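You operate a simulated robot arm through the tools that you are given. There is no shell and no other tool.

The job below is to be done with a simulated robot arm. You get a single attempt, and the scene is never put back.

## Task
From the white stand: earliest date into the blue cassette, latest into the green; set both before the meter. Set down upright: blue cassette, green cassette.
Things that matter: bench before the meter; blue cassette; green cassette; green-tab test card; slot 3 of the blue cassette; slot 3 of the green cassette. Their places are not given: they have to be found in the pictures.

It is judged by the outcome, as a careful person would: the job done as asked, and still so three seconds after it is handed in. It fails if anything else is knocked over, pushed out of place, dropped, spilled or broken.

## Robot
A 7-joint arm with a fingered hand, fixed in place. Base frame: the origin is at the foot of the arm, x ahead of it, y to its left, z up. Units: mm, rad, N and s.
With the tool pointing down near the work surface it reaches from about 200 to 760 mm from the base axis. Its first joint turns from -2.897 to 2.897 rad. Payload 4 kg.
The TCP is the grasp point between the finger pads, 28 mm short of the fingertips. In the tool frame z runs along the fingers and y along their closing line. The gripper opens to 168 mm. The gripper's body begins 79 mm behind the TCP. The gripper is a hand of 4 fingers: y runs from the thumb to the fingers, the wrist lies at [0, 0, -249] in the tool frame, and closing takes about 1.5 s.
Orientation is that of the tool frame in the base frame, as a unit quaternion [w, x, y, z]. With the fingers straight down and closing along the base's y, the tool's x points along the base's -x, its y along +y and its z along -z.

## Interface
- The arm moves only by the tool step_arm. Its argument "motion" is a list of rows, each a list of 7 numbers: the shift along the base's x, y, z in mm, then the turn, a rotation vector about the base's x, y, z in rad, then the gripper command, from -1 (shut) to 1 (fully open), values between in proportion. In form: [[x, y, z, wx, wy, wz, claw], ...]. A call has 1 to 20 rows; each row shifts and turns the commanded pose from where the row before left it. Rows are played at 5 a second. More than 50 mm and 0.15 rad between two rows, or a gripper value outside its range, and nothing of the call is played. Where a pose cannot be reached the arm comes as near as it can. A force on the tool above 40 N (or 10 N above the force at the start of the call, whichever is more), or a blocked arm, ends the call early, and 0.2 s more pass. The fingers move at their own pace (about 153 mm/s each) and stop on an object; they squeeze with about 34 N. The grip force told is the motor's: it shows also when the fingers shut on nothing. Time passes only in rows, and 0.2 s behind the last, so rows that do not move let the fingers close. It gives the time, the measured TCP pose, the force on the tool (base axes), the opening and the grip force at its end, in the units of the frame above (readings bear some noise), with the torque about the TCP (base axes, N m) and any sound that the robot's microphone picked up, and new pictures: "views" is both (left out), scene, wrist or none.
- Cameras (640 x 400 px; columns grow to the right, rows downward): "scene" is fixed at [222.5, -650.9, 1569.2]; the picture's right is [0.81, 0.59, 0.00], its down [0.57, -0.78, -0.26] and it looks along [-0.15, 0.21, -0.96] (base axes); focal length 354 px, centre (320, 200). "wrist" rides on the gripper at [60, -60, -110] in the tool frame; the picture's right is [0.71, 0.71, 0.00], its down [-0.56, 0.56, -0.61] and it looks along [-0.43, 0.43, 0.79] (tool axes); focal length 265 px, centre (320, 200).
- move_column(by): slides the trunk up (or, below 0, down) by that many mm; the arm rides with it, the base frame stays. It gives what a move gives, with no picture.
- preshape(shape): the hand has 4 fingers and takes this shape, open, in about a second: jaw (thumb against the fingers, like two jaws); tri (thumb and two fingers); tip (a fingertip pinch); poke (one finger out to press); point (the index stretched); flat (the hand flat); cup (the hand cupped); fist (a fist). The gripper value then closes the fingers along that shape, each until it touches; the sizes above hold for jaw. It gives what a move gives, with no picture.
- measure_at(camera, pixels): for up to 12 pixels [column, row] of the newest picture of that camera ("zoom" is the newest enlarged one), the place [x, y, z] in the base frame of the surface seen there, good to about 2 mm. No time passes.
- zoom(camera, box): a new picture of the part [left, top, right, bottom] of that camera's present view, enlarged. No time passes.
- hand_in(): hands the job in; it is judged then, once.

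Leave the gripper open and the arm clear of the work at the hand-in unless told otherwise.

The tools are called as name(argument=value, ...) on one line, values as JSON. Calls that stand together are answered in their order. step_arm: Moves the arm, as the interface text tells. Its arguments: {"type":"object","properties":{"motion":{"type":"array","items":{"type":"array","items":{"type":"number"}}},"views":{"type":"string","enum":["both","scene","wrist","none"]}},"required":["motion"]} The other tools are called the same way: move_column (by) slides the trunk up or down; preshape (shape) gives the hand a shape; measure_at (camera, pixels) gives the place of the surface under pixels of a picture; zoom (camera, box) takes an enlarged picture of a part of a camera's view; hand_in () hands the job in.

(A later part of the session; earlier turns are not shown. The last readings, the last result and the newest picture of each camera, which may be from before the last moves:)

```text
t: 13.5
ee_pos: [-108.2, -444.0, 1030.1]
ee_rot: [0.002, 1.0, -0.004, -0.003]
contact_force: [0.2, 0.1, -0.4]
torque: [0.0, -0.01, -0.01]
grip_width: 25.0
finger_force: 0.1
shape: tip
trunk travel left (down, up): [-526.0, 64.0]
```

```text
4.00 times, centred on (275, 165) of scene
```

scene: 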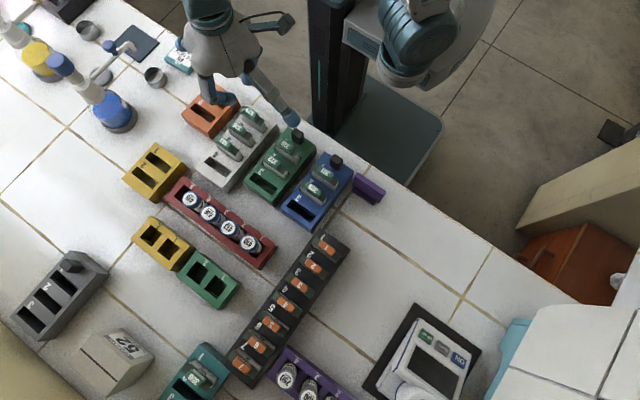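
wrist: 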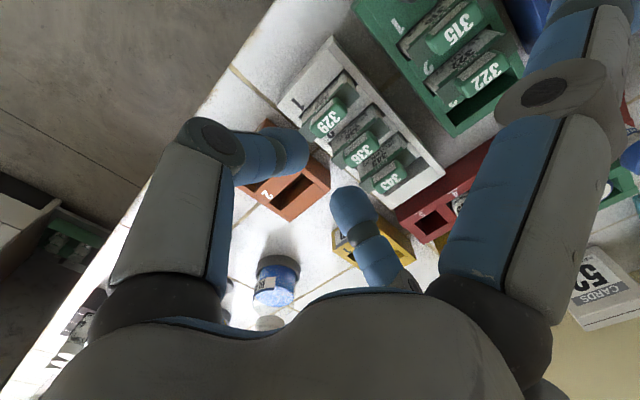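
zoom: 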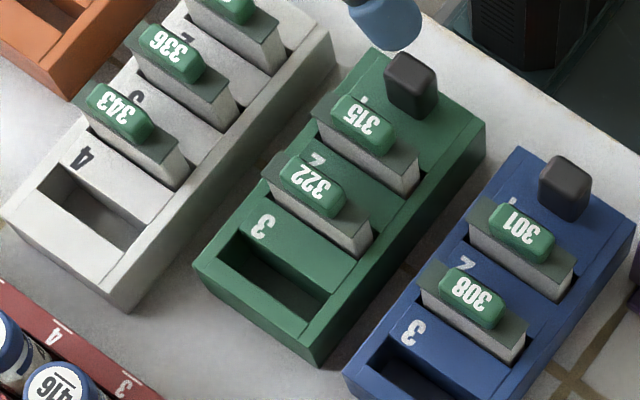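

Wall/cabinet face stands at x≈544 for y<−440; vials reach z 955 at y≈−651; purple stand x 145–208, top 912. Plan: first move the cassettes by their knobs (slot 3 still empty, so the side finger clears), blue to knob ≈(470,−399), green to ≈(390,−399), then carry the cards. Now I'll turn +90° (closing along x) and go above the blue knob at z≈1000.

step_arm(motion=[[17.3, 1.4, -2.5, 0.00065, -0.00013, 0.1316, -0.5], [17.3, 1.4, -2.5, 0.00065, -0.00013, 0.1316, -0.5], [17.3, 1.4, -2.5, 0.00065, -0.00013, 0.1316, -0.5], [17.3, 1.4, -2.5, 0.00065, -0.00013, 0.1316, -0.5], [17.3, 1.4, -2.5, 0.00065, -0.00013, 0.1316, -0.5], [17.3, 1.4, -2.5, 0.00065, -0.00013, 0.1316, -0.5], [17.3, 1.4, -2.5, 0.00065, -0.00013, 0.1316, -0.5], [17.3, 1.4, -2.5, 0.00065, -0.00013, 0.1316, -0.5], [17.3, 1.4, -2.5, 0.00065, -0.00013, 0.1316, -0.5], [17.3, 1.4, -2.5, 0.00065, -0.00013, 0.1316, -0.5], [17.3, 1.4, -2.5, 0.00065, -0.00013, 0.1316, -0.5], [17.3, 1.4, -2.5, 0.00065, -0.00013, 0.1316, -0.5], [0, 0, 0, 0, 0, 0, -0.5]], views="both")

```text
t: 16.3
ee_pos: [99.4, -427.1, 998.8]
ee_rot: [0.001, 0.706, 0.709, 0.0]
contact_force: [0.7, 0.1, 0.2]
torque: [-0.03, 0.0, 0.0]
grip_width: 41.8
finger_force: 0.1
shape: tip
trunk travel left (down, up): [-526.0, 64.0]
```

scene: 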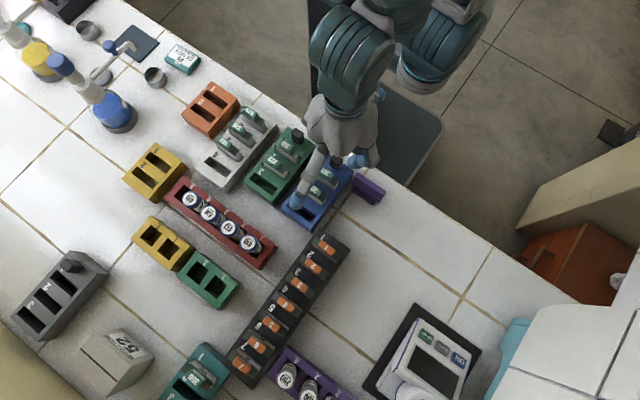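
wrist: 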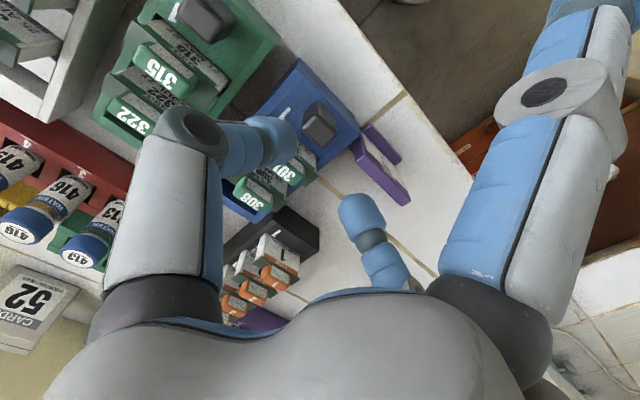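

The hand is above the blue knob, seen at (318,125) in the wrist picture between the fingertips. I'll measure the knob's top corners and cassette edges.

zoom(camera="wrist", box=[240, 50, 400, 210])

zoom(camera="wrist", box=[290, 90, 350, 150])

```text
2.50 times, centred on (320, 130) of wrist
```

zoom: 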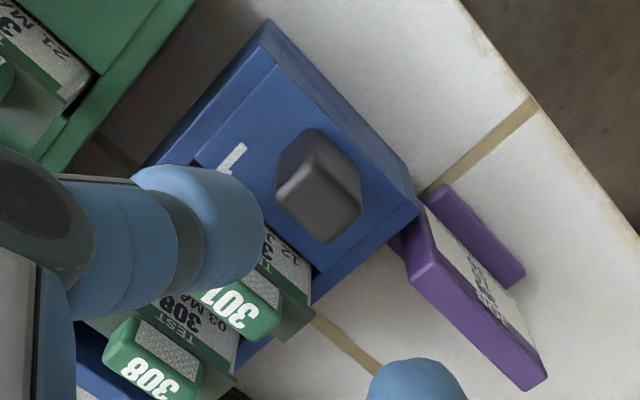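

```text
6.67 times, centred on (320, 120) of wrist
```

zoom: 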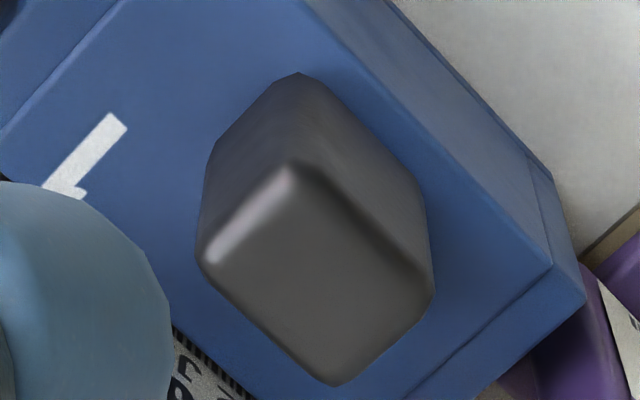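

measure_at(camera="zoom", pixels=[[320, 270], [225, 255], [415, 285], [298, 190], [338, 365], [245, 170], [365, 180], [300, 95], [220, 200], [420, 240], [410, 200], [260, 310]])

measure_at(camera="zoom", pixels=[[315, 20], [550, 262], [580, 300], [470, 200], [420, 100], [150, 60], [400, 395], [290, 78], [430, 300], [200, 255], [340, 384], [385, 330]])

```text
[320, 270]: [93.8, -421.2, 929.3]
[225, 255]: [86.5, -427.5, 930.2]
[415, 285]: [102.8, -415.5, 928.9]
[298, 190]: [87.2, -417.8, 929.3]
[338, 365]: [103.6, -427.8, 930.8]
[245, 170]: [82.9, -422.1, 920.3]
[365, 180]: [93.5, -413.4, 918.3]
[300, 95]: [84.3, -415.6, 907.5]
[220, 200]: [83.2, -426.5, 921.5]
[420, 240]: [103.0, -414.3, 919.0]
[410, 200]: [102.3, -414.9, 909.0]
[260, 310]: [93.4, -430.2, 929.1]
```

```text
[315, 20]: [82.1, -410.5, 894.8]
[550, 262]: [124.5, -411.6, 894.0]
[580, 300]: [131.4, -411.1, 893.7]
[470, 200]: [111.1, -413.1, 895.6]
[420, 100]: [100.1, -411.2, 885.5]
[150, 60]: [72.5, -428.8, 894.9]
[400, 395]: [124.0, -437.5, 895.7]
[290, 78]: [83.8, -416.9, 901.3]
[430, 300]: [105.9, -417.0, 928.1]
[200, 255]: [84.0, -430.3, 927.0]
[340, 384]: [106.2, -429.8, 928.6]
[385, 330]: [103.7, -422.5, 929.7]
```

Wrist view gives the knob spanning x≈83–106, y≈−414…−431; the scene view gave its right edge at 107. I'll double-check with the scene camera and the green knob too.

zoom(camera="scene", box=[275, 115, 355, 175])

zoom(camera="scene", box=[282, 120, 312, 145])

```text
6.67 times, centred on (315, 145) of scene
```

zoom: 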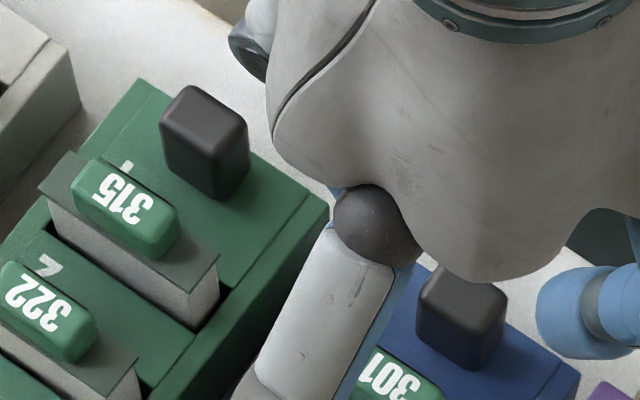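

```text
16.00 times, centred on (297, 132) of scene
```

zoom: 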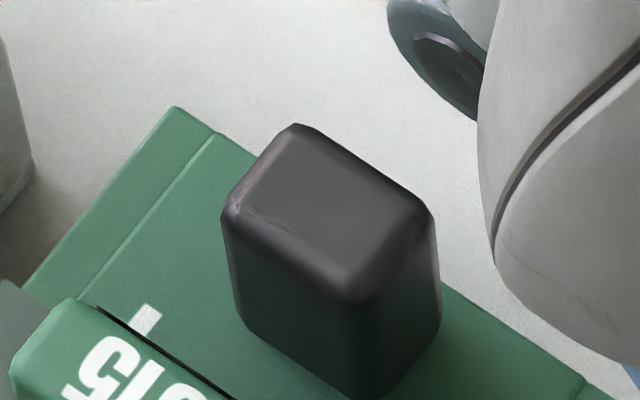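

measure_at(camera="zoom", pixels=[[230, 205], [295, 130], [430, 215], [370, 290], [320, 210], [240, 310], [350, 390], [435, 310], [290, 270], [405, 290], [175, 112], [215, 140]])

zoom(camera="scene", box=[322, 148, 352, 173])

```text
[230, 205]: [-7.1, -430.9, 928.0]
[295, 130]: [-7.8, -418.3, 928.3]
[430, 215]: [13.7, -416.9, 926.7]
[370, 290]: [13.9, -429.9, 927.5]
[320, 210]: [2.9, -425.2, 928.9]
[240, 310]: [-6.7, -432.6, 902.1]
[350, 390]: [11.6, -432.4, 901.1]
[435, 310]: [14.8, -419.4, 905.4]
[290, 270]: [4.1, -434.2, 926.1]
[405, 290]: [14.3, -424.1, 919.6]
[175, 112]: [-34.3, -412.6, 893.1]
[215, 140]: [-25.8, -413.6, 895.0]
```

```text
16.00 times, centred on (337, 160) of scene
```

zoom: 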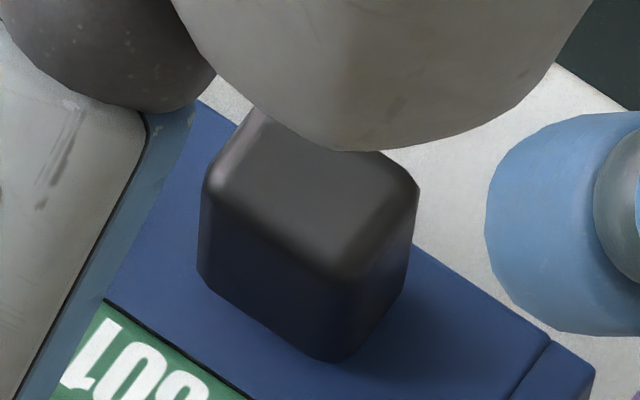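

measure_at(camera="zoom", pixels=[[210, 185], [250, 125], [415, 195], [355, 270], [310, 200], [205, 270], [330, 350], [405, 280], [270, 245], [385, 270], [545, 345], [590, 375]])

```text
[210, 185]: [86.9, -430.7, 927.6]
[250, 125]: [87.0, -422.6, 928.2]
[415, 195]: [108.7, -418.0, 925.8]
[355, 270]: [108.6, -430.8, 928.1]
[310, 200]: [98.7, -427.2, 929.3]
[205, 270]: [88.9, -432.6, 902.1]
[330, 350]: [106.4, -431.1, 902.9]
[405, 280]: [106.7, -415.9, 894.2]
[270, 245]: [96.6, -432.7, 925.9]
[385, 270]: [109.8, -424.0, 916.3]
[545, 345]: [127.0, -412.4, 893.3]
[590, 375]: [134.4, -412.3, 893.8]
```

Scene camera says blue knob x 86.5–109.5 (centre 98), y −416…−433; wrist says about 3 mm less in x. To see which agrees with the arm's frame, I'll measure the −y side fingertip (around (297,198)) in the scene picture.

zoom(camera="scene", box=[280, 170, 330, 215])

```text
8.89 times, centred on (305, 192) of scene
```

zoom: 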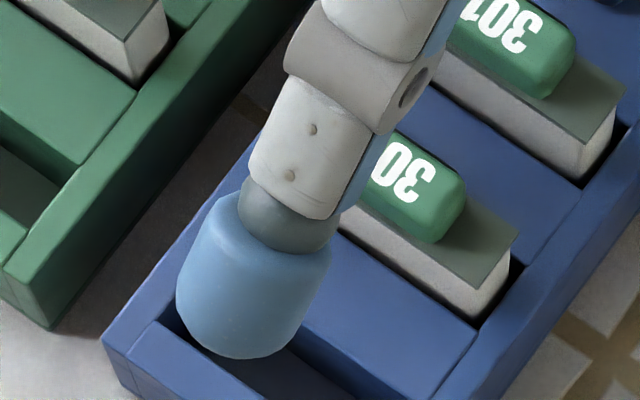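

measure_at(camera="zoom", pixels=[[190, 270], [250, 290], [315, 300], [260, 150], [365, 170], [310, 160], [300, 60], [375, 110], [245, 350], [200, 330], [290, 340], [260, 220]])

```text
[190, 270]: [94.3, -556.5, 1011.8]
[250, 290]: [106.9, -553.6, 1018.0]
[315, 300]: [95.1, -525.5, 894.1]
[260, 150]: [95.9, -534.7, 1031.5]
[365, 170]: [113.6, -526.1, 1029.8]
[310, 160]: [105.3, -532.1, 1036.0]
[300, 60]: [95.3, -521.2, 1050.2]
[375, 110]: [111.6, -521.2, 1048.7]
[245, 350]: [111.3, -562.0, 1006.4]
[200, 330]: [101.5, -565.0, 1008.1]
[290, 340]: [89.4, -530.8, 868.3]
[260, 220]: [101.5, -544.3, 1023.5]
```

Scene camera places the side finger ~4 mm to +x of the reported TCP, so there's an offset between scene camera and arm frame. I'll check with the wrist camera on the pinch fingertips too.

zoom(camera="wrist", box=[220, 90, 420, 290])

measure_at(camera="wrist", pixels=[[295, 140], [285, 125], [285, 160], [270, 150], [260, 130], [260, 165], [345, 205], [380, 205], [362, 200], [360, 220], [345, 225], [380, 220]])

```text
2.00 times, centred on (320, 190) of wrist
```

zoom: 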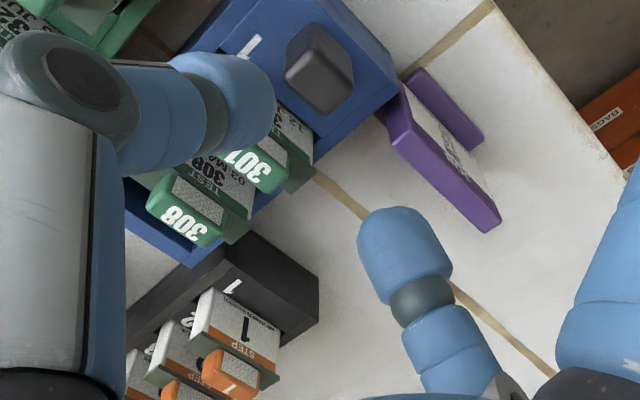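

```text
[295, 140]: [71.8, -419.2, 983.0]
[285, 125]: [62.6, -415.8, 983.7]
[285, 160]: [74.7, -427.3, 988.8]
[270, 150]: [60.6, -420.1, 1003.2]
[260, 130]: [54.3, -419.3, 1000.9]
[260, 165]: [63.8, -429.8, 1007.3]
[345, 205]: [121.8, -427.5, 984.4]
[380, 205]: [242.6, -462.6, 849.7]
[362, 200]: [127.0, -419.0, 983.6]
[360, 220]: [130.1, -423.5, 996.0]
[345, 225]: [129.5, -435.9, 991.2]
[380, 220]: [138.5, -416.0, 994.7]
```

Wrist camera agrees with the arm frame within ~1 mm, so the knob centre in arm frame is about (95.5, −423.5). I'll shift there, narrow to 34 mm and descend to z≈950, then look again.

step_arm(motion=[[-4, 3.5, 0, 0, 0, 0, -0.6], [0, 0, -15, 0, 0, 0, -0.6], [0, 0, -15, 0, 0, 0, -0.6], [0, 0, -10, 0, 0, 0, -0.6], [0, 0, -8, 0, 0, 0, -0.6], [0, 0, 0, 0, 0, 0, -0.6]], views="both")

```text
t: 17.7
ee_pos: [95.2, -423.3, 950.5]
ee_rot: [0.001, 0.707, 0.707, 0.0]
contact_force: [0.6, -0.6, -0.1]
torque: [0.0, -0.01, -0.01]
grip_width: 34.0
finger_force: 0.0
shape: tip
trunk travel left (down, up): [-526.0, 64.0]
```

scene: 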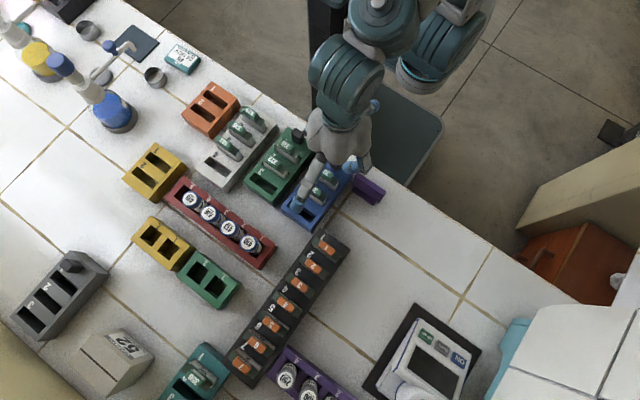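
wrist: 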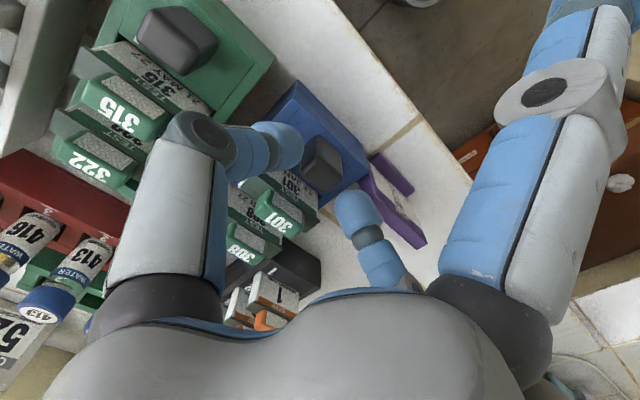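

zoom(camera="wrist", box=[240, 100, 400, 260])

measure_at(camera="wrist", pixels=[[308, 165], [335, 165], [320, 145], [328, 180], [322, 165], [305, 155], [318, 185], [340, 160]])

zoom(camera="scene", box=[280, 120, 390, 220])

```text
2.50 times, centred on (320, 180) of wrist
```

zoom: 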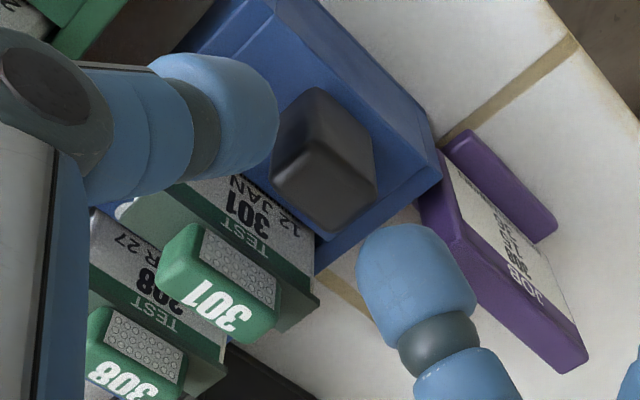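

```text
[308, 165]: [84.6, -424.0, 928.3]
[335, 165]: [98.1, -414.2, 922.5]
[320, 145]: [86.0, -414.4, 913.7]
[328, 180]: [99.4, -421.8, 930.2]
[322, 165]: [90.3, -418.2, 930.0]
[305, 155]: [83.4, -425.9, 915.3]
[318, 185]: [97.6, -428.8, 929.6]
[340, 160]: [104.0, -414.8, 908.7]
```

```text
4.00 times, centred on (335, 170) of scene
```

zoom: 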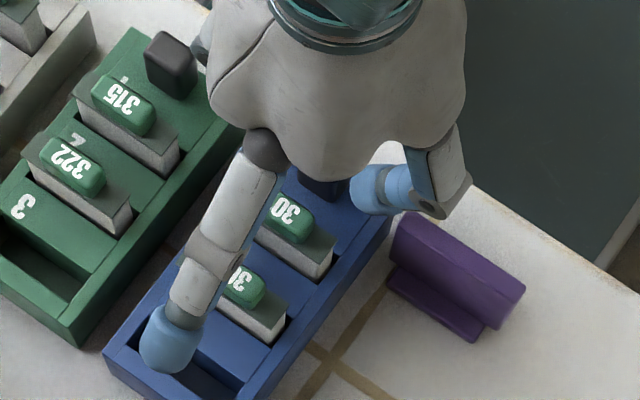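

The knob sits between the fingertips (wrist zoom (325,185)), nearly centred. I'll shift (−0.7,+1) and descend 19 mm to z≈931.5.

step_arm(motion=[[-0.7, 1, -5, 0, 0, 0, -0.6], [0, 0, -5, 0, 0, 0, -0.6], [0, 0, -5, 0, 0, 0, -0.6], [0, 0, -4, 0, 0, 0, -0.6], [0, 0, 0, 0, 0, 0, -0.6]], views="both")

zoom(camera="wrist", box=[240, 100, 400, 260])

zoom(camera="scene", box=[280, 120, 390, 220])

```text
t: 18.9
ee_pos: [94.6, -423.3, 930.8]
ee_rot: [0.0, 0.706, 0.708, 0.0]
contact_force: [-0.6, -0.3, 0.1]
torque: [0.0, 0.02, -0.01]
grip_width: 33.9
finger_force: 0.0
shape: tip
trunk travel left (down, up): [-526.0, 64.0]
```

scene: 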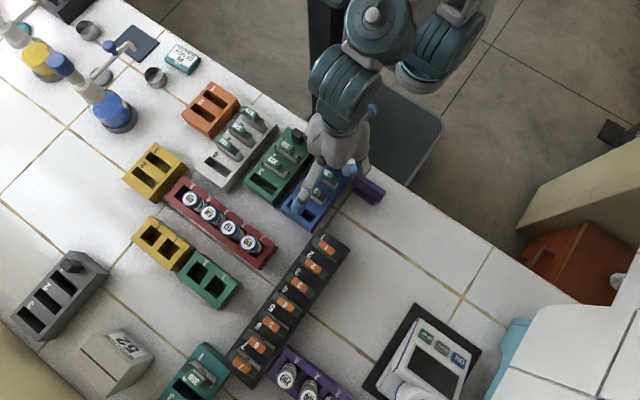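
wrist: 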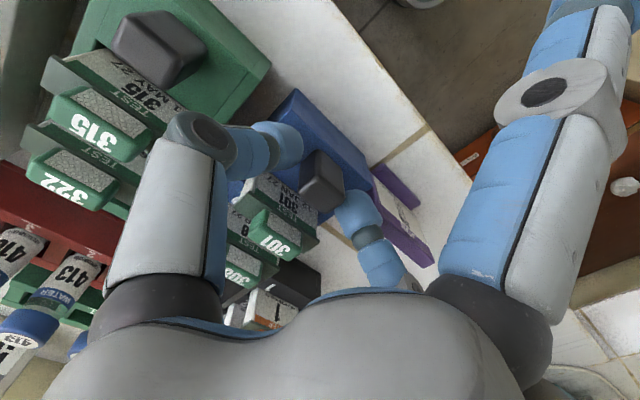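

```text
2.50 times, centred on (320, 180) of wrist
```

zoom: 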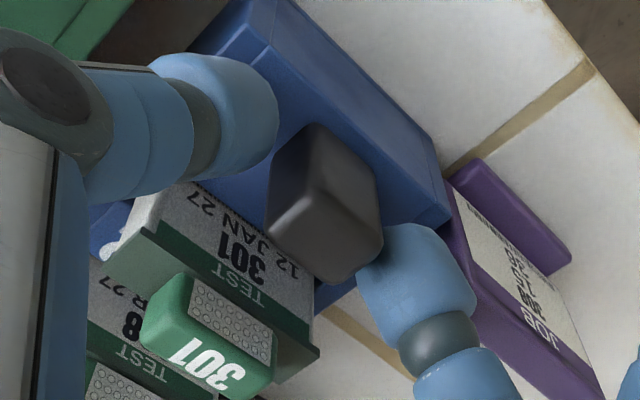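

```text
4.00 times, centred on (335, 170) of scene
```

zoom: 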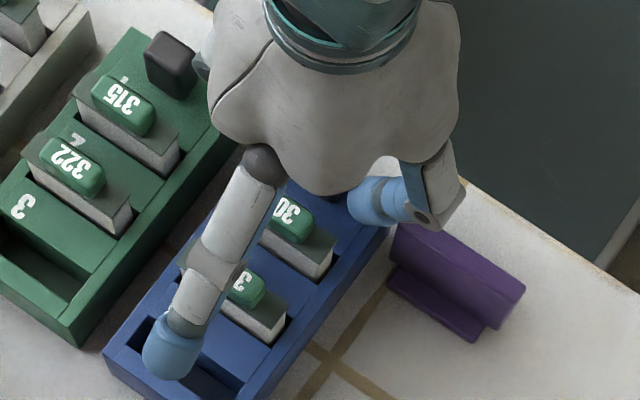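

The fingers straddle the knob with no contact force. I'll close now and hold.

step_arm(motion=[[0, 0, 0, 0, 0, 0, -0.75], [0, 0, 0, 0, 0, 0, -0.85], [0, 0, 0, 0, 0, 0, -1], [0, 0, 0, 0, 0, 0, -1], [0, 0, 0, 0, 0, 0, -1], [0, 0, 0, 0, 0, 0, -1], [0, 0, 0, 0, 0, 0, -1], [0, 0, 0, 0, 0, 0, -1]], views="both")

zoom(camera="scene", box=[280, 120, 390, 220])

zoom(camera="wrist", box=[240, 100, 400, 260])

```text
t: 20.7
ee_pos: [93.8, -422.5, 932.5]
ee_rot: [0.0, 0.706, 0.708, 0.0]
contact_force: [0.3, -0.4, 0.5]
torque: [-0.02, 0.02, 0.01]
grip_width: 18.6
finger_force: 33.8
shape: tip
trunk travel left (down, up): [-526.0, 64.0]
```

scene: 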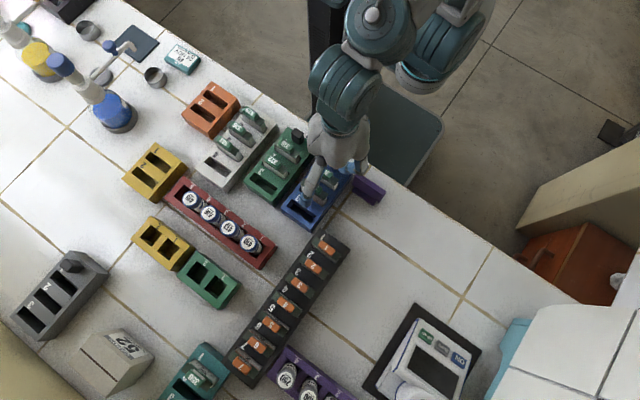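
wrist: 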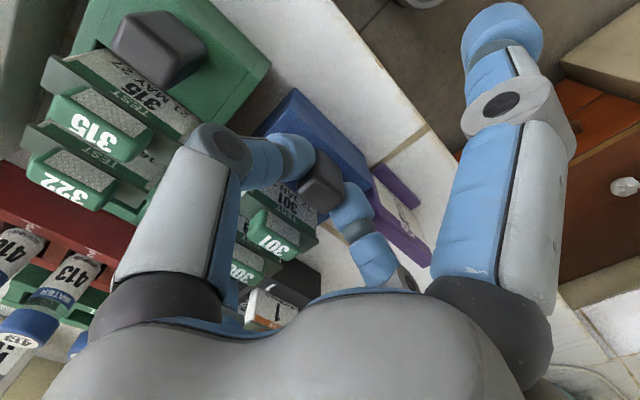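

```text
4.00 times, centred on (335, 170) of scene
```

zoom: 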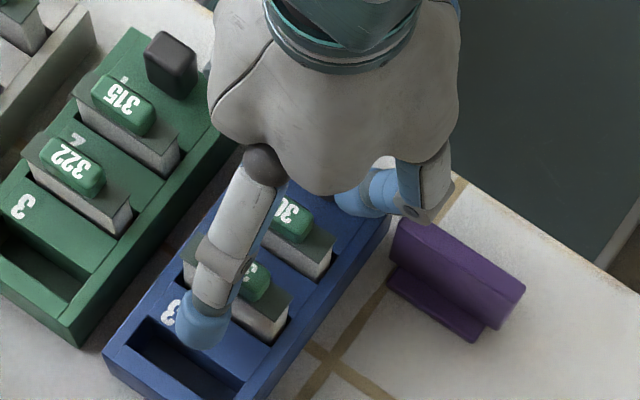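

```text
2.50 times, centred on (320, 180) of wrist
```

zoom: 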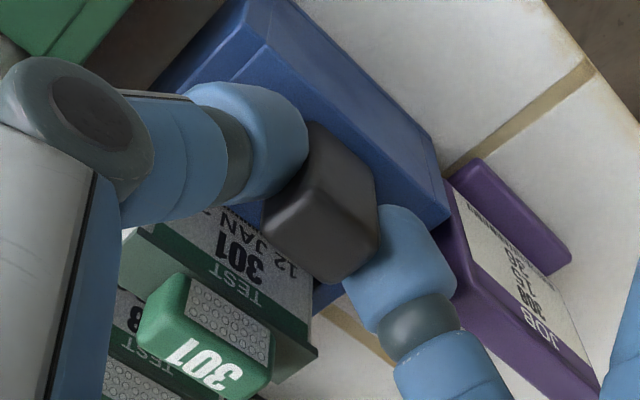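

Grip holds (33.8 N). The −y side finger curled in a bit too; I'll check its clearance over card 308 before lifting.

zoom(camera="scene", box=[295, 165, 355, 215])

measure_at(camera="zoom", pixels=[[320, 200], [200, 250], [215, 300], [260, 250], [230, 180], [270, 130], [210, 220], [330, 170], [250, 310]])

```text
8.00 times, centred on (325, 190) of scene
```

zoom: 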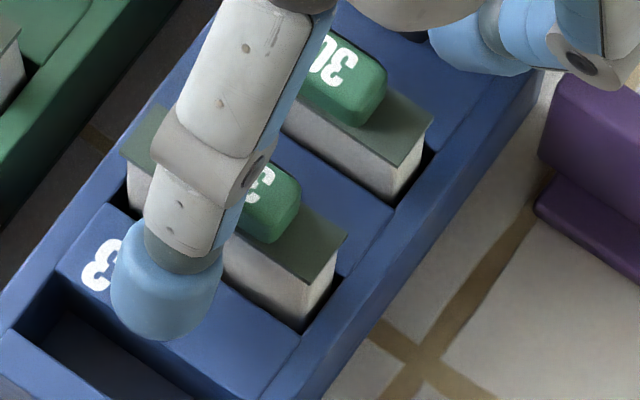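

```text
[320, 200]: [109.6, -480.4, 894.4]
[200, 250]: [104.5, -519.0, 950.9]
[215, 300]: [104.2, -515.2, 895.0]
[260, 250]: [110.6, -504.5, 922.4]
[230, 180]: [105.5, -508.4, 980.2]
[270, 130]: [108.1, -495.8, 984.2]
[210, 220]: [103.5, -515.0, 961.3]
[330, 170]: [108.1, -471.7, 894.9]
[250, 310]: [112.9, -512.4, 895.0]
```

It clears (or just grazes) card 308; nothing moved. I'll lift 6 mm slowly and check torque and tilt.

step_arm(motion=[[0, 0, 2, 0, 0, 0, -1], [0, 0, 2, 0, 0, 0, -1], [0, 0, 2, 0, 0, 0, -1], [0, 0, 0, 0, 0, 0, -1]], views="both")

zoom(camera="scene", box=[270, 120, 390, 240])

zoom(camera="wrist", box=[240, 80, 440, 280])

```text
t: 21.7
ee_pos: [94.1, -423.6, 938.3]
ee_rot: [0.0, 0.707, 0.708, 0.0]
contact_force: [-0.6, 0.0, -1.0]
torque: [0.05, -0.02, -0.02]
grip_width: 18.7
finger_force: 34.1
shape: tip
trunk travel left (down, up): [-526.0, 64.0]
```

scene: 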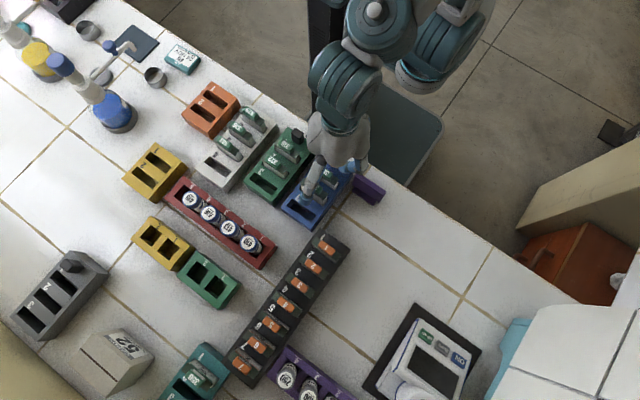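
wrist: 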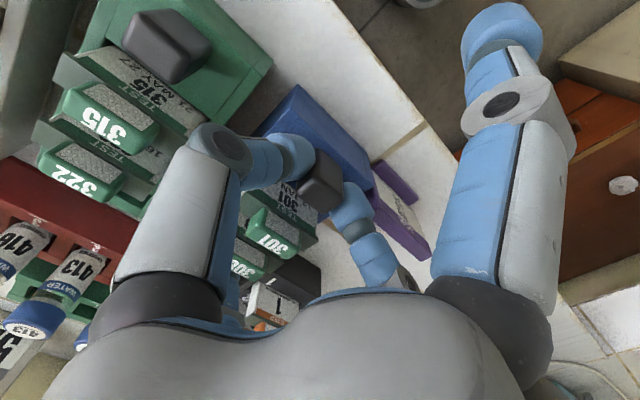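

```text
3.33 times, centred on (330, 180) of scene
```

zoom: 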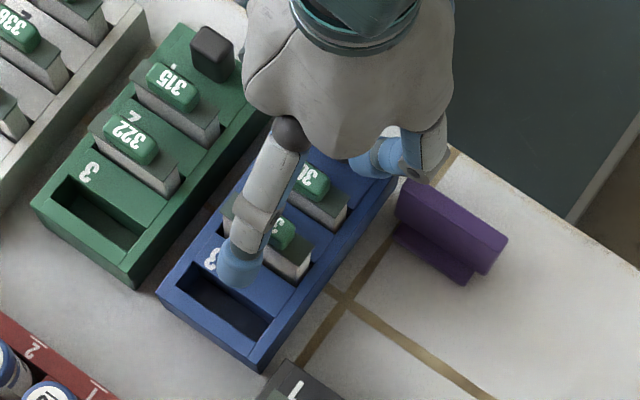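

```text
2.00 times, centred on (340, 180) of wrist
```

zoom: 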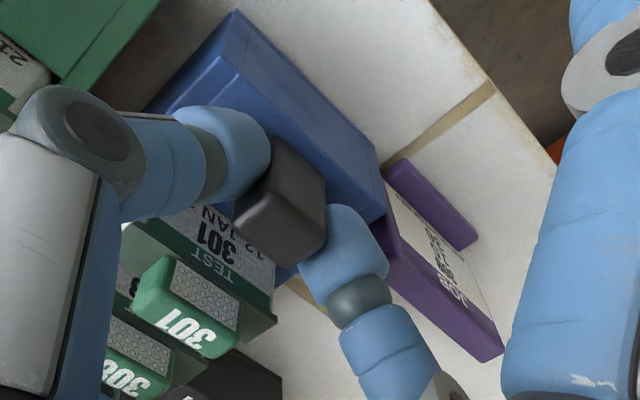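

Force only ~1 N and torque 0.05 N·m. I'll measure the cassette's top at both ends to see whether it is lifted level.

measure_at(camera="scene", pixels=[[322, 205], [347, 221], [351, 227], [318, 209], [386, 172], [380, 170], [362, 200], [318, 200], [345, 226], [335, 208]])

zoom(camera="scene", box=[310, 140, 370, 240])

```text
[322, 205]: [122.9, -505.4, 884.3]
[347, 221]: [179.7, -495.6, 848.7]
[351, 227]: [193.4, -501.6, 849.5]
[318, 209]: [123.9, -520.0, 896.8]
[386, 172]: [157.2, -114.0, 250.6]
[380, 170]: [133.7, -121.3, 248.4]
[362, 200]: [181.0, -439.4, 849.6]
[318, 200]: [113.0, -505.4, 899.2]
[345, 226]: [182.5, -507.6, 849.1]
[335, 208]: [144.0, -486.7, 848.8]
```

```text
4.00 times, centred on (340, 190) of scene
```

zoom: 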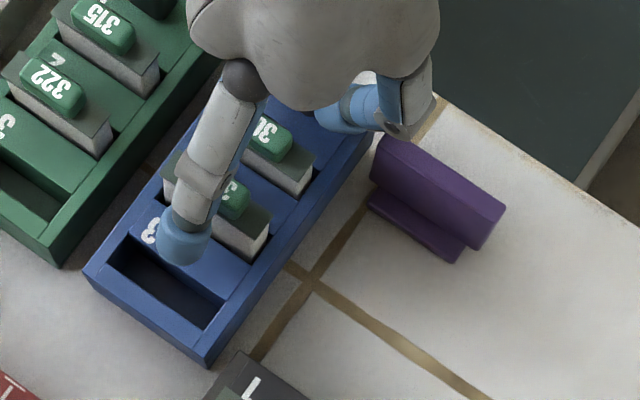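

measure_at(camera="zoom", pixels=[[90, 275], [205, 345], [215, 330], [365, 140], [345, 160], [150, 315], [300, 200], [270, 250], [108, 245], [200, 360], [280, 215], [130, 300]])

```text
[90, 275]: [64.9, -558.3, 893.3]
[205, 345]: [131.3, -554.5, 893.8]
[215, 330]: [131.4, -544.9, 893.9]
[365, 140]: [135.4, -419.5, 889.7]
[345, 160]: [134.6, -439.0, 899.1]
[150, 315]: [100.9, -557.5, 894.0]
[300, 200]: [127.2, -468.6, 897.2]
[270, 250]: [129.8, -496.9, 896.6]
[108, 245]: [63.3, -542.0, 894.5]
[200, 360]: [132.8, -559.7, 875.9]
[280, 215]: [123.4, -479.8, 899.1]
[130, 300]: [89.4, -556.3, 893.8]
```

The +y end rose ~6 mm but the −y end still rests on the bench (893–894): the cassette pivots about the grip axis. I'll hold still a moment to read force and torque more accurately, then decide.

step_arm(motion=[[0, 0, 0, 0, 0, 0, -1], [0, 0, 0, 0, 0, 0, -1]], views="none")

step_arm(motion=[[0, 0, 2, 0, 0, 0, -1], [0, 0, 2, 0, 0, 0, -1], [0, 0, 0, 0, 0, 0, -1]], views="scene")

zoom(camera="scene", box=[310, 140, 370, 240])

measure_at(camera="zoom", pixels=[[90, 275], [205, 345], [215, 330], [345, 160], [150, 315], [300, 200], [270, 250], [108, 245], [280, 215], [130, 300]])

```text
t: 22.3
ee_pos: [93.5, -422.7, 939.6]
ee_rot: [0.0, 0.706, 0.708, 0.0]
contact_force: [1.0, 0.4, -1.5]
torque: [0.04, -0.01, 0.0]
grip_width: 19.0
finger_force: 33.8
shape: tip
trunk travel left (down, up): [-526.0, 64.0]
```

```text
t: 23.1
ee_pos: [92.9, -424.2, 942.3]
ee_rot: [0.0, 0.707, 0.708, 0.0]
contact_force: [0.5, -0.5, -1.0]
torque: [0.11, -0.01, 0.01]
grip_width: 18.6
finger_force: 34.2
shape: tip
trunk travel left (down, up): [-526.0, 64.0]
```

scene: 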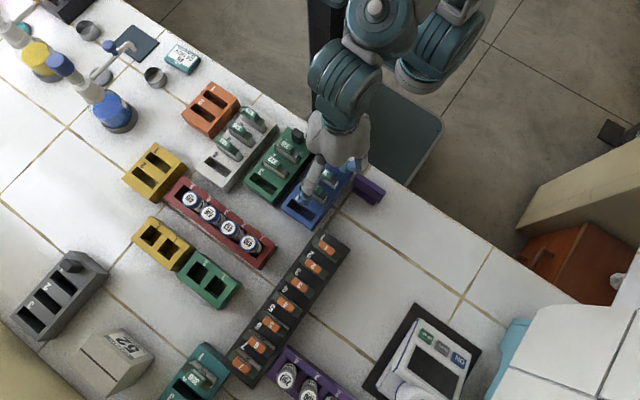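

```text
4.00 times, centred on (340, 190) of scene
```

zoom: 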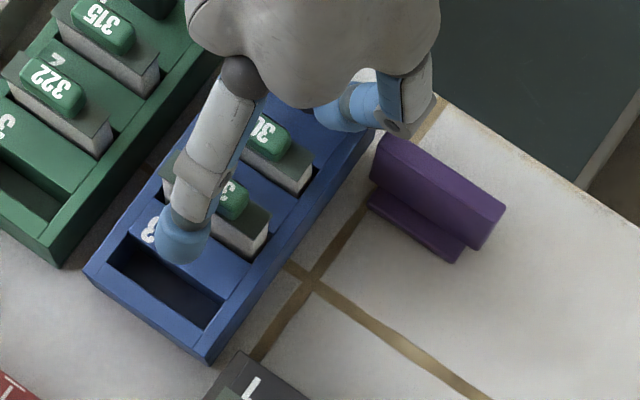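

```text
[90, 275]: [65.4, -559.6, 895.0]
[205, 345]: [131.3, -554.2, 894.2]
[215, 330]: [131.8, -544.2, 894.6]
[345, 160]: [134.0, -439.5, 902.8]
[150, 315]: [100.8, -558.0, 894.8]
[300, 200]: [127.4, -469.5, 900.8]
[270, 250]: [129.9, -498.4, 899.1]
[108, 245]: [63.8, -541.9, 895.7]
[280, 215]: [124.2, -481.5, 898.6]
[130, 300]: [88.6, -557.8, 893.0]
```

Torque rose to 0.11 N·m and the tilt is about 4°; the grip may be about to carry the moment. I'll lift 5 mm more and check again.

step_arm(motion=[[0, 0, 2, 0, 0, 0, -1], [0, 0, 2, 0, 0, 0, -1], [0, 0, 1, 0, 0, 0, -1], [0, 0, 0, 0, 0, 0, -1], [0, 0, 0, 0, 0, 0, -1]], views="scene")

zoom(camera="scene", box=[310, 140, 370, 240])

measure_at(camera="zoom", pixels=[[90, 275], [205, 345], [215, 330], [345, 160], [150, 315], [300, 200], [270, 250], [108, 245], [280, 215], [130, 300], [200, 365], [150, 340]])

```text
t: 24.3
ee_pos: [95.1, -425.1, 945.3]
ee_rot: [0.0, 0.707, 0.707, 0.0]
contact_force: [-0.4, -1.0, -2.0]
torque: [0.05, 0.02, -0.03]
grip_width: 18.7
finger_force: 34.1
shape: tip
trunk travel left (down, up): [-526.0, 64.0]
```

scene: 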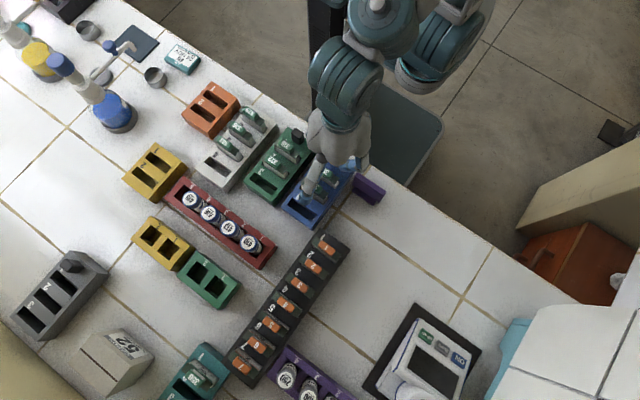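

```text
4.00 times, centred on (340, 190) of scene
```

zoom: 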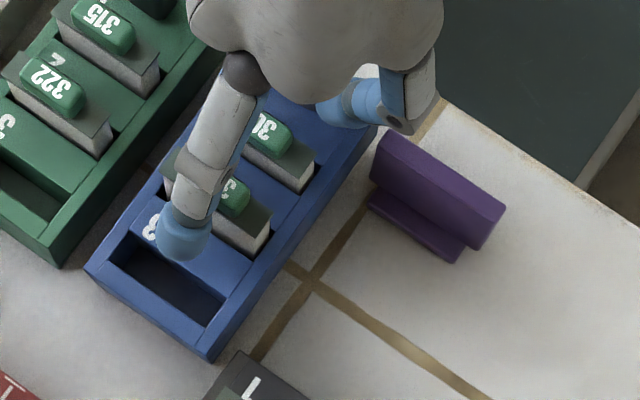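

```text
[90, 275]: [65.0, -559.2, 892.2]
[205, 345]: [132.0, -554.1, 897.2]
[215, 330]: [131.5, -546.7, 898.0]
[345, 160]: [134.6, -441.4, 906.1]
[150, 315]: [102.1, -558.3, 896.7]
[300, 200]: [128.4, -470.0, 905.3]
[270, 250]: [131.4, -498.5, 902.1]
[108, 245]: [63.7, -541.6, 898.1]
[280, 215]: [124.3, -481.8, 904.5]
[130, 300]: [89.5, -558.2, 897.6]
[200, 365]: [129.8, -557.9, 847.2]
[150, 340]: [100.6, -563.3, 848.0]
```

The far end has now lifted too (≈897) with tilt staying ~4.5°, so the grip carries it. I'll lift 10 mm more, wait, and see whether the tilt creeps.

step_arm(motion=[[0, 0, 3, 0, 0, 0, -1], [0, 0, 4, 0, 0, 0, -1], [0, 0, 3, 0, 0, 0, -1], [0, 0, 0, 0, 0, 0, -1], [0, 0, 0, 0, 0, 0, -1], [0, 0, 0, 0, 0, 0, -1], [0, 0, 0, 0, 0, 0, -1], [0, 0, 0, 0, 0, 0, -1]], views="scene")

zoom(camera="scene", box=[310, 140, 370, 240])

measure_at(camera="zoom", pixels=[[92, 270], [205, 340], [218, 325], [345, 160], [150, 305], [300, 200], [270, 250], [112, 242], [280, 215], [130, 295]])

```text
t: 26.1
ee_pos: [94.3, -422.5, 958.2]
ee_rot: [0.0, 0.706, 0.708, -0.001]
contact_force: [-0.4, 0.2, -2.6]
torque: [0.09, 0.0, -0.02]
grip_width: 18.6
finger_force: 33.8
shape: tip
trunk travel left (down, up): [-526.0, 64.0]
```

scene: 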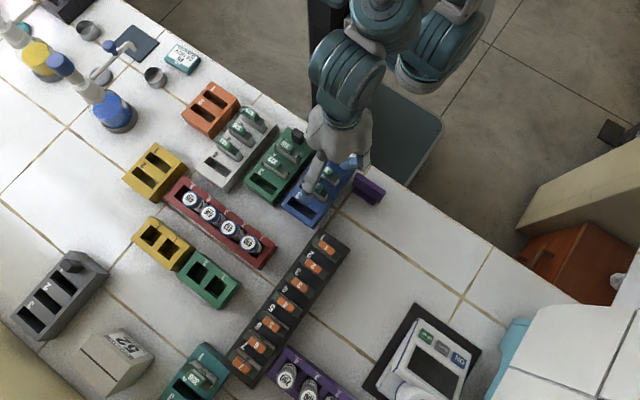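

```text
4.00 times, centred on (340, 190) of scene
```

zoom: 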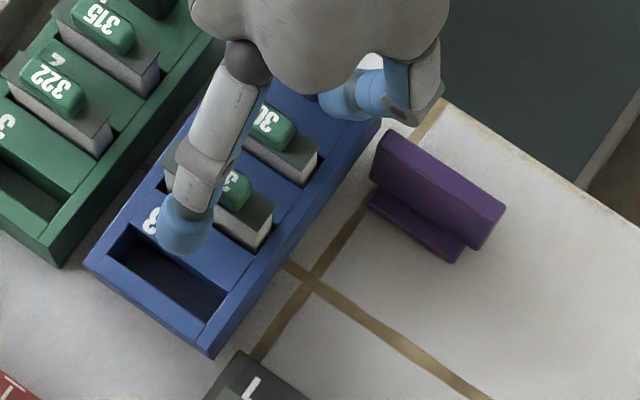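

```text
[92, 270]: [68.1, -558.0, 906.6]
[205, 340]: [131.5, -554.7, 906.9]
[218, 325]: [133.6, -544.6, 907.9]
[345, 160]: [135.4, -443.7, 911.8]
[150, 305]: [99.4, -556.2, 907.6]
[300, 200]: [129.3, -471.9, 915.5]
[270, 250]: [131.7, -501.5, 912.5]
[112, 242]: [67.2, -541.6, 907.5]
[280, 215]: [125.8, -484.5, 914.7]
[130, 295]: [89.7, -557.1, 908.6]
```

It is carried steadily (far end ≈907, tilt ~5.5°, weight ~2.6 N), no creep. I'll raise it gently by 90 mm to pass over the purple stand and the orange tabs.

step_arm(motion=[[0, 0, 3, 0, 0, 0, -1], [0, 0, 5, 0, 0, 0, -1], [0, 0, 7, 0, 0, 0, -1], [0, 0, 8, 0, 0, 0, -1], [0, 0, 8, 0, 0, 0, -1], [0, 0, 8, 0, 0, 0, -1], [0, 0, 8, 0, 0, 0, -1], [0, 0, 8, 0, 0, 0, -1], [0, 0, 8, 0, 0, 0, -1], [0, 0, 8, 0, 0, 0, -1], [0, 0, 7, 0, 0, 0, -1], [0, 0, 6, 0, 0, 0, -1], [0, 0, 4, 0, 0, 0, -1], [0, 0, 2, 0, 0, 0, -1], [0, 0, 0, 0, 0, 0, -1]], views="both")

zoom(camera="scene", box=[290, 120, 390, 240])

```text
t: 29.3
ee_pos: [93.3, -422.0, 1047.3]
ee_rot: [0.0, 0.707, 0.708, 0.0]
contact_force: [0.1, 0.3, -1.4]
torque: [0.08, 0.0, 0.02]
grip_width: 18.9
finger_force: 34.2
shape: tip
trunk travel left (down, up): [-526.0, 64.0]
```

scene: 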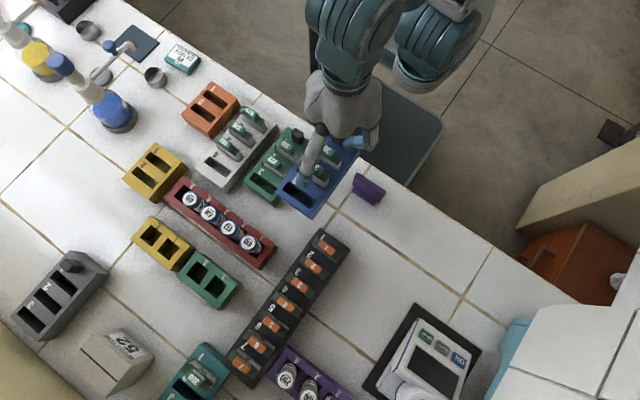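
wrist: 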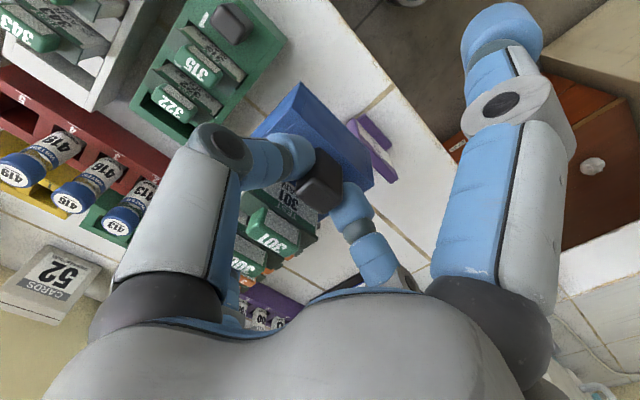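

```text
3.33 times, centred on (340, 180) of scene
```

zoom: 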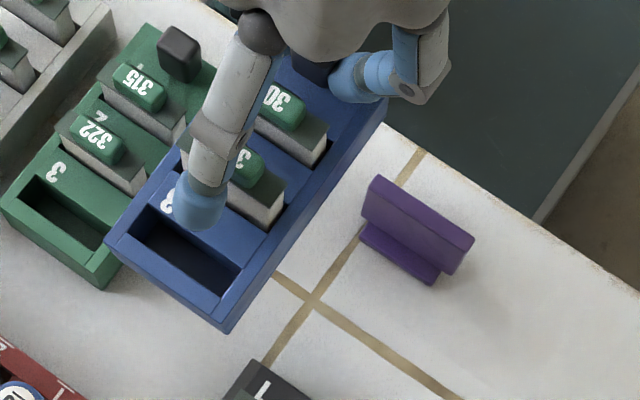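

Held steadily. Now I'll move it along +x (372 mm) and +25 mm in y toward the area before the meter, at this height.

step_arm(motion=[[8, 1.25, 0, 0, 0, 0, -1], [14, 1.25, 0, 0, 0, 0, -1], [20, 1.25, 0, 0, 0, 0, -1], [21.5, 1.25, 0, 0, 0, 0, -1], [21.5, 1.25, 0, 0, 0, 0, -1], [21.5, 1.25, 0, 0, 0, 0, -1], [21.5, 1.25, 0, 0, 0, 0, -1], [21.5, 1.25, 0, 0, 0, 0, -1], [21.5, 1.25, 0, 0, 0, 0, -1], [21.5, 1.25, 0, 0, 0, 0, -1], [21.5, 1.25, 0, 0, 0, 0, -1], [21.5, 1.25, 0, 0, 0, 0, -1], [21.5, 1.25, 0, 0, 0, 0, -1], [21.5, 1.25, 0, 0, 0, 0, -1], [21.5, 1.25, 0, 0, 0, 0, -1], [21.5, 1.25, 0, 0, 0, 0, -1], [21.5, 1.25, 0, 0, 0, 0, -1], [16, 1.25, 0, 0, 0, 0, -1], [9, 1.25, 0, 0, 0, 0, -1], [4, 1.25, 0, 0, 0, 0, -1]], views="both")

zoom(camera="scene", box=[380, 190, 560, 350])

```text
t: 33.5
ee_pos: [466.3, -398.2, 1047.1]
ee_rot: [0.0, 0.707, 0.707, 0.001]
contact_force: [-0.3, 0.6, -0.6]
torque: [0.09, 0.02, 0.08]
grip_width: 18.6
finger_force: 34.4
shape: tip
trunk travel left (down, up): [-526.0, 64.0]
```

scene: 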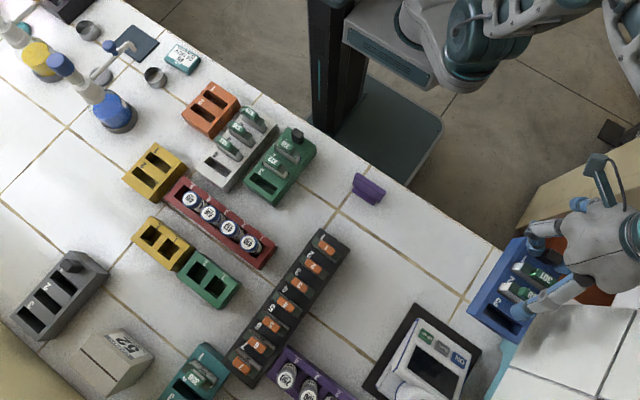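
wrist: 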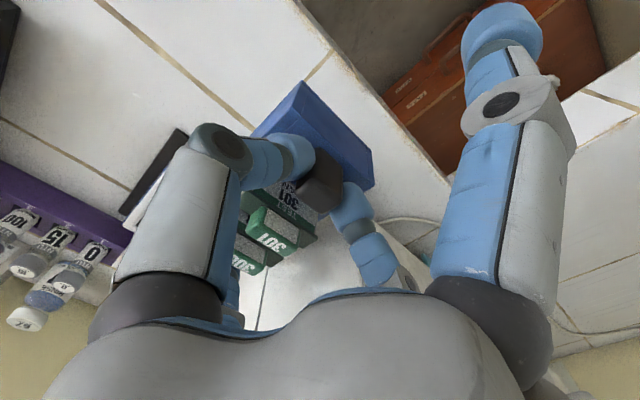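

```text
2.50 times, centred on (470, 270) of scene
```

zoom: 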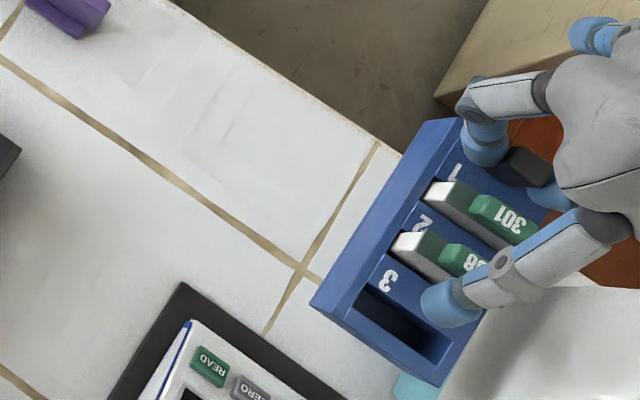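

Held and now above the area before the meter. I'll measure the cassette's corners in the air to get its tilt, yaw and place.

measure_at(camera="zoom", pixels=[[320, 300], [437, 375], [455, 125], [425, 165], [380, 230], [345, 275], [380, 335], [470, 340], [520, 160], [470, 200]])

measure_at(camera="scene", pixels=[[482, 247], [495, 256], [470, 236], [460, 300], [470, 310], [440, 290], [416, 301], [450, 325]])

```text
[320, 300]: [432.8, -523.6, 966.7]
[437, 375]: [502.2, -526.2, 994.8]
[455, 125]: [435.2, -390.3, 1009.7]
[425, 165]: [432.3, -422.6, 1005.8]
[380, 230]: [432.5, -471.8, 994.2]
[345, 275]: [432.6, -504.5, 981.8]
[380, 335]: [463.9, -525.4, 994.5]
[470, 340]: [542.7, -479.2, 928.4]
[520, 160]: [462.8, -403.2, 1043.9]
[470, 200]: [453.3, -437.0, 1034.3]
```

```text
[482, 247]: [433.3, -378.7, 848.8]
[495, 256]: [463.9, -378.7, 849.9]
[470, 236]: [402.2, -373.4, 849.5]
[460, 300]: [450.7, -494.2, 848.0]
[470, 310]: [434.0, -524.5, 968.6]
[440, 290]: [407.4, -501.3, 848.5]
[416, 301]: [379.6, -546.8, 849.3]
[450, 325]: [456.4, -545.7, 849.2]
```

Cassette is straight in yaw (left side x≈432.5) and tilted about 6.5° (−y end low). I'll level it by turning the hand −0.11 rad about x, then lower by 85 mm and look.

step_arm(motion=[[0, 0, 0, -0.0275, 0, 0, -1], [0, 0, 0, -0.0275, 0, 0, -1], [0, 0, 0, -0.0275, 0, 0, -1], [0, 0, 0, -0.0275, 0, 0, -1], [0, 0, -4, 0, 0, 0, -1], [0, 0, -7, 0, 0, 0, -1], [0, 0, -10, 0, 0, 0, -1], [0, 0, -10, 0, 0, 0, -1], [0, 0, -10, 0, 0, 0, -1], [0, 0, -10, 0, 0, 0, -1], [0, 0, -10, 0, 0, 0, -1], [0, 0, -10, 0, 0, 0, -1], [0, 0, -7, 0, 0, 0, -1], [0, 0, -4, 0, 0, 0, -1], [0, 0, -3, 0, 0, 0, -1], [0, 0, 0, 0, 0, 0, -1]], views="both")

zoom(camera="scene", box=[400, 200, 560, 340])

```text
t: 36.9
ee_pos: [466.8, -399.5, 961.2]
ee_rot: [0.039, 0.706, 0.706, -0.039]
contact_force: [0.1, 0.1, -2.4]
torque: [0.09, 0.0, 0.0]
grip_width: 18.8
finger_force: 34.1
shape: tip
trunk travel left (down, up): [-526.0, 64.0]
```

scene: 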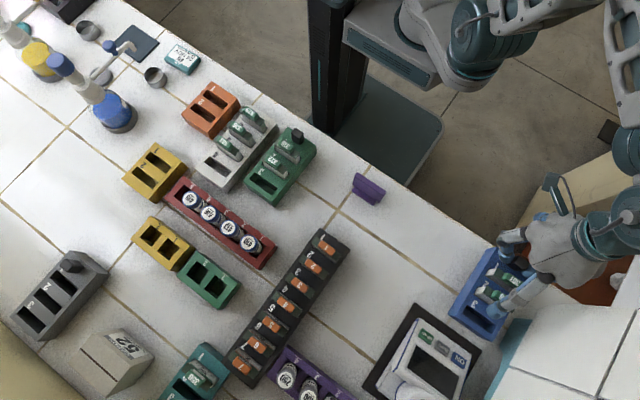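
wrist: 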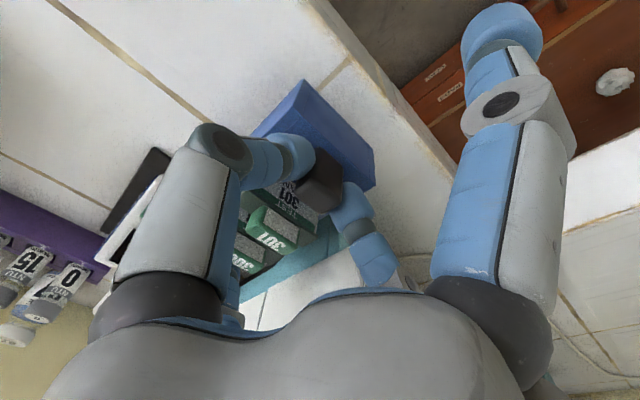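

```text
2.86 times, centred on (480, 270) of scene
```

zoom: 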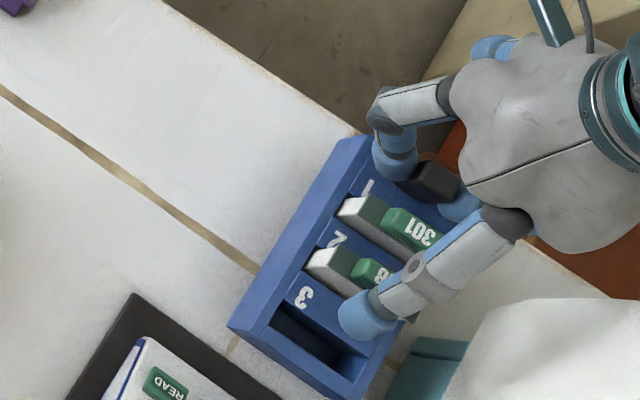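

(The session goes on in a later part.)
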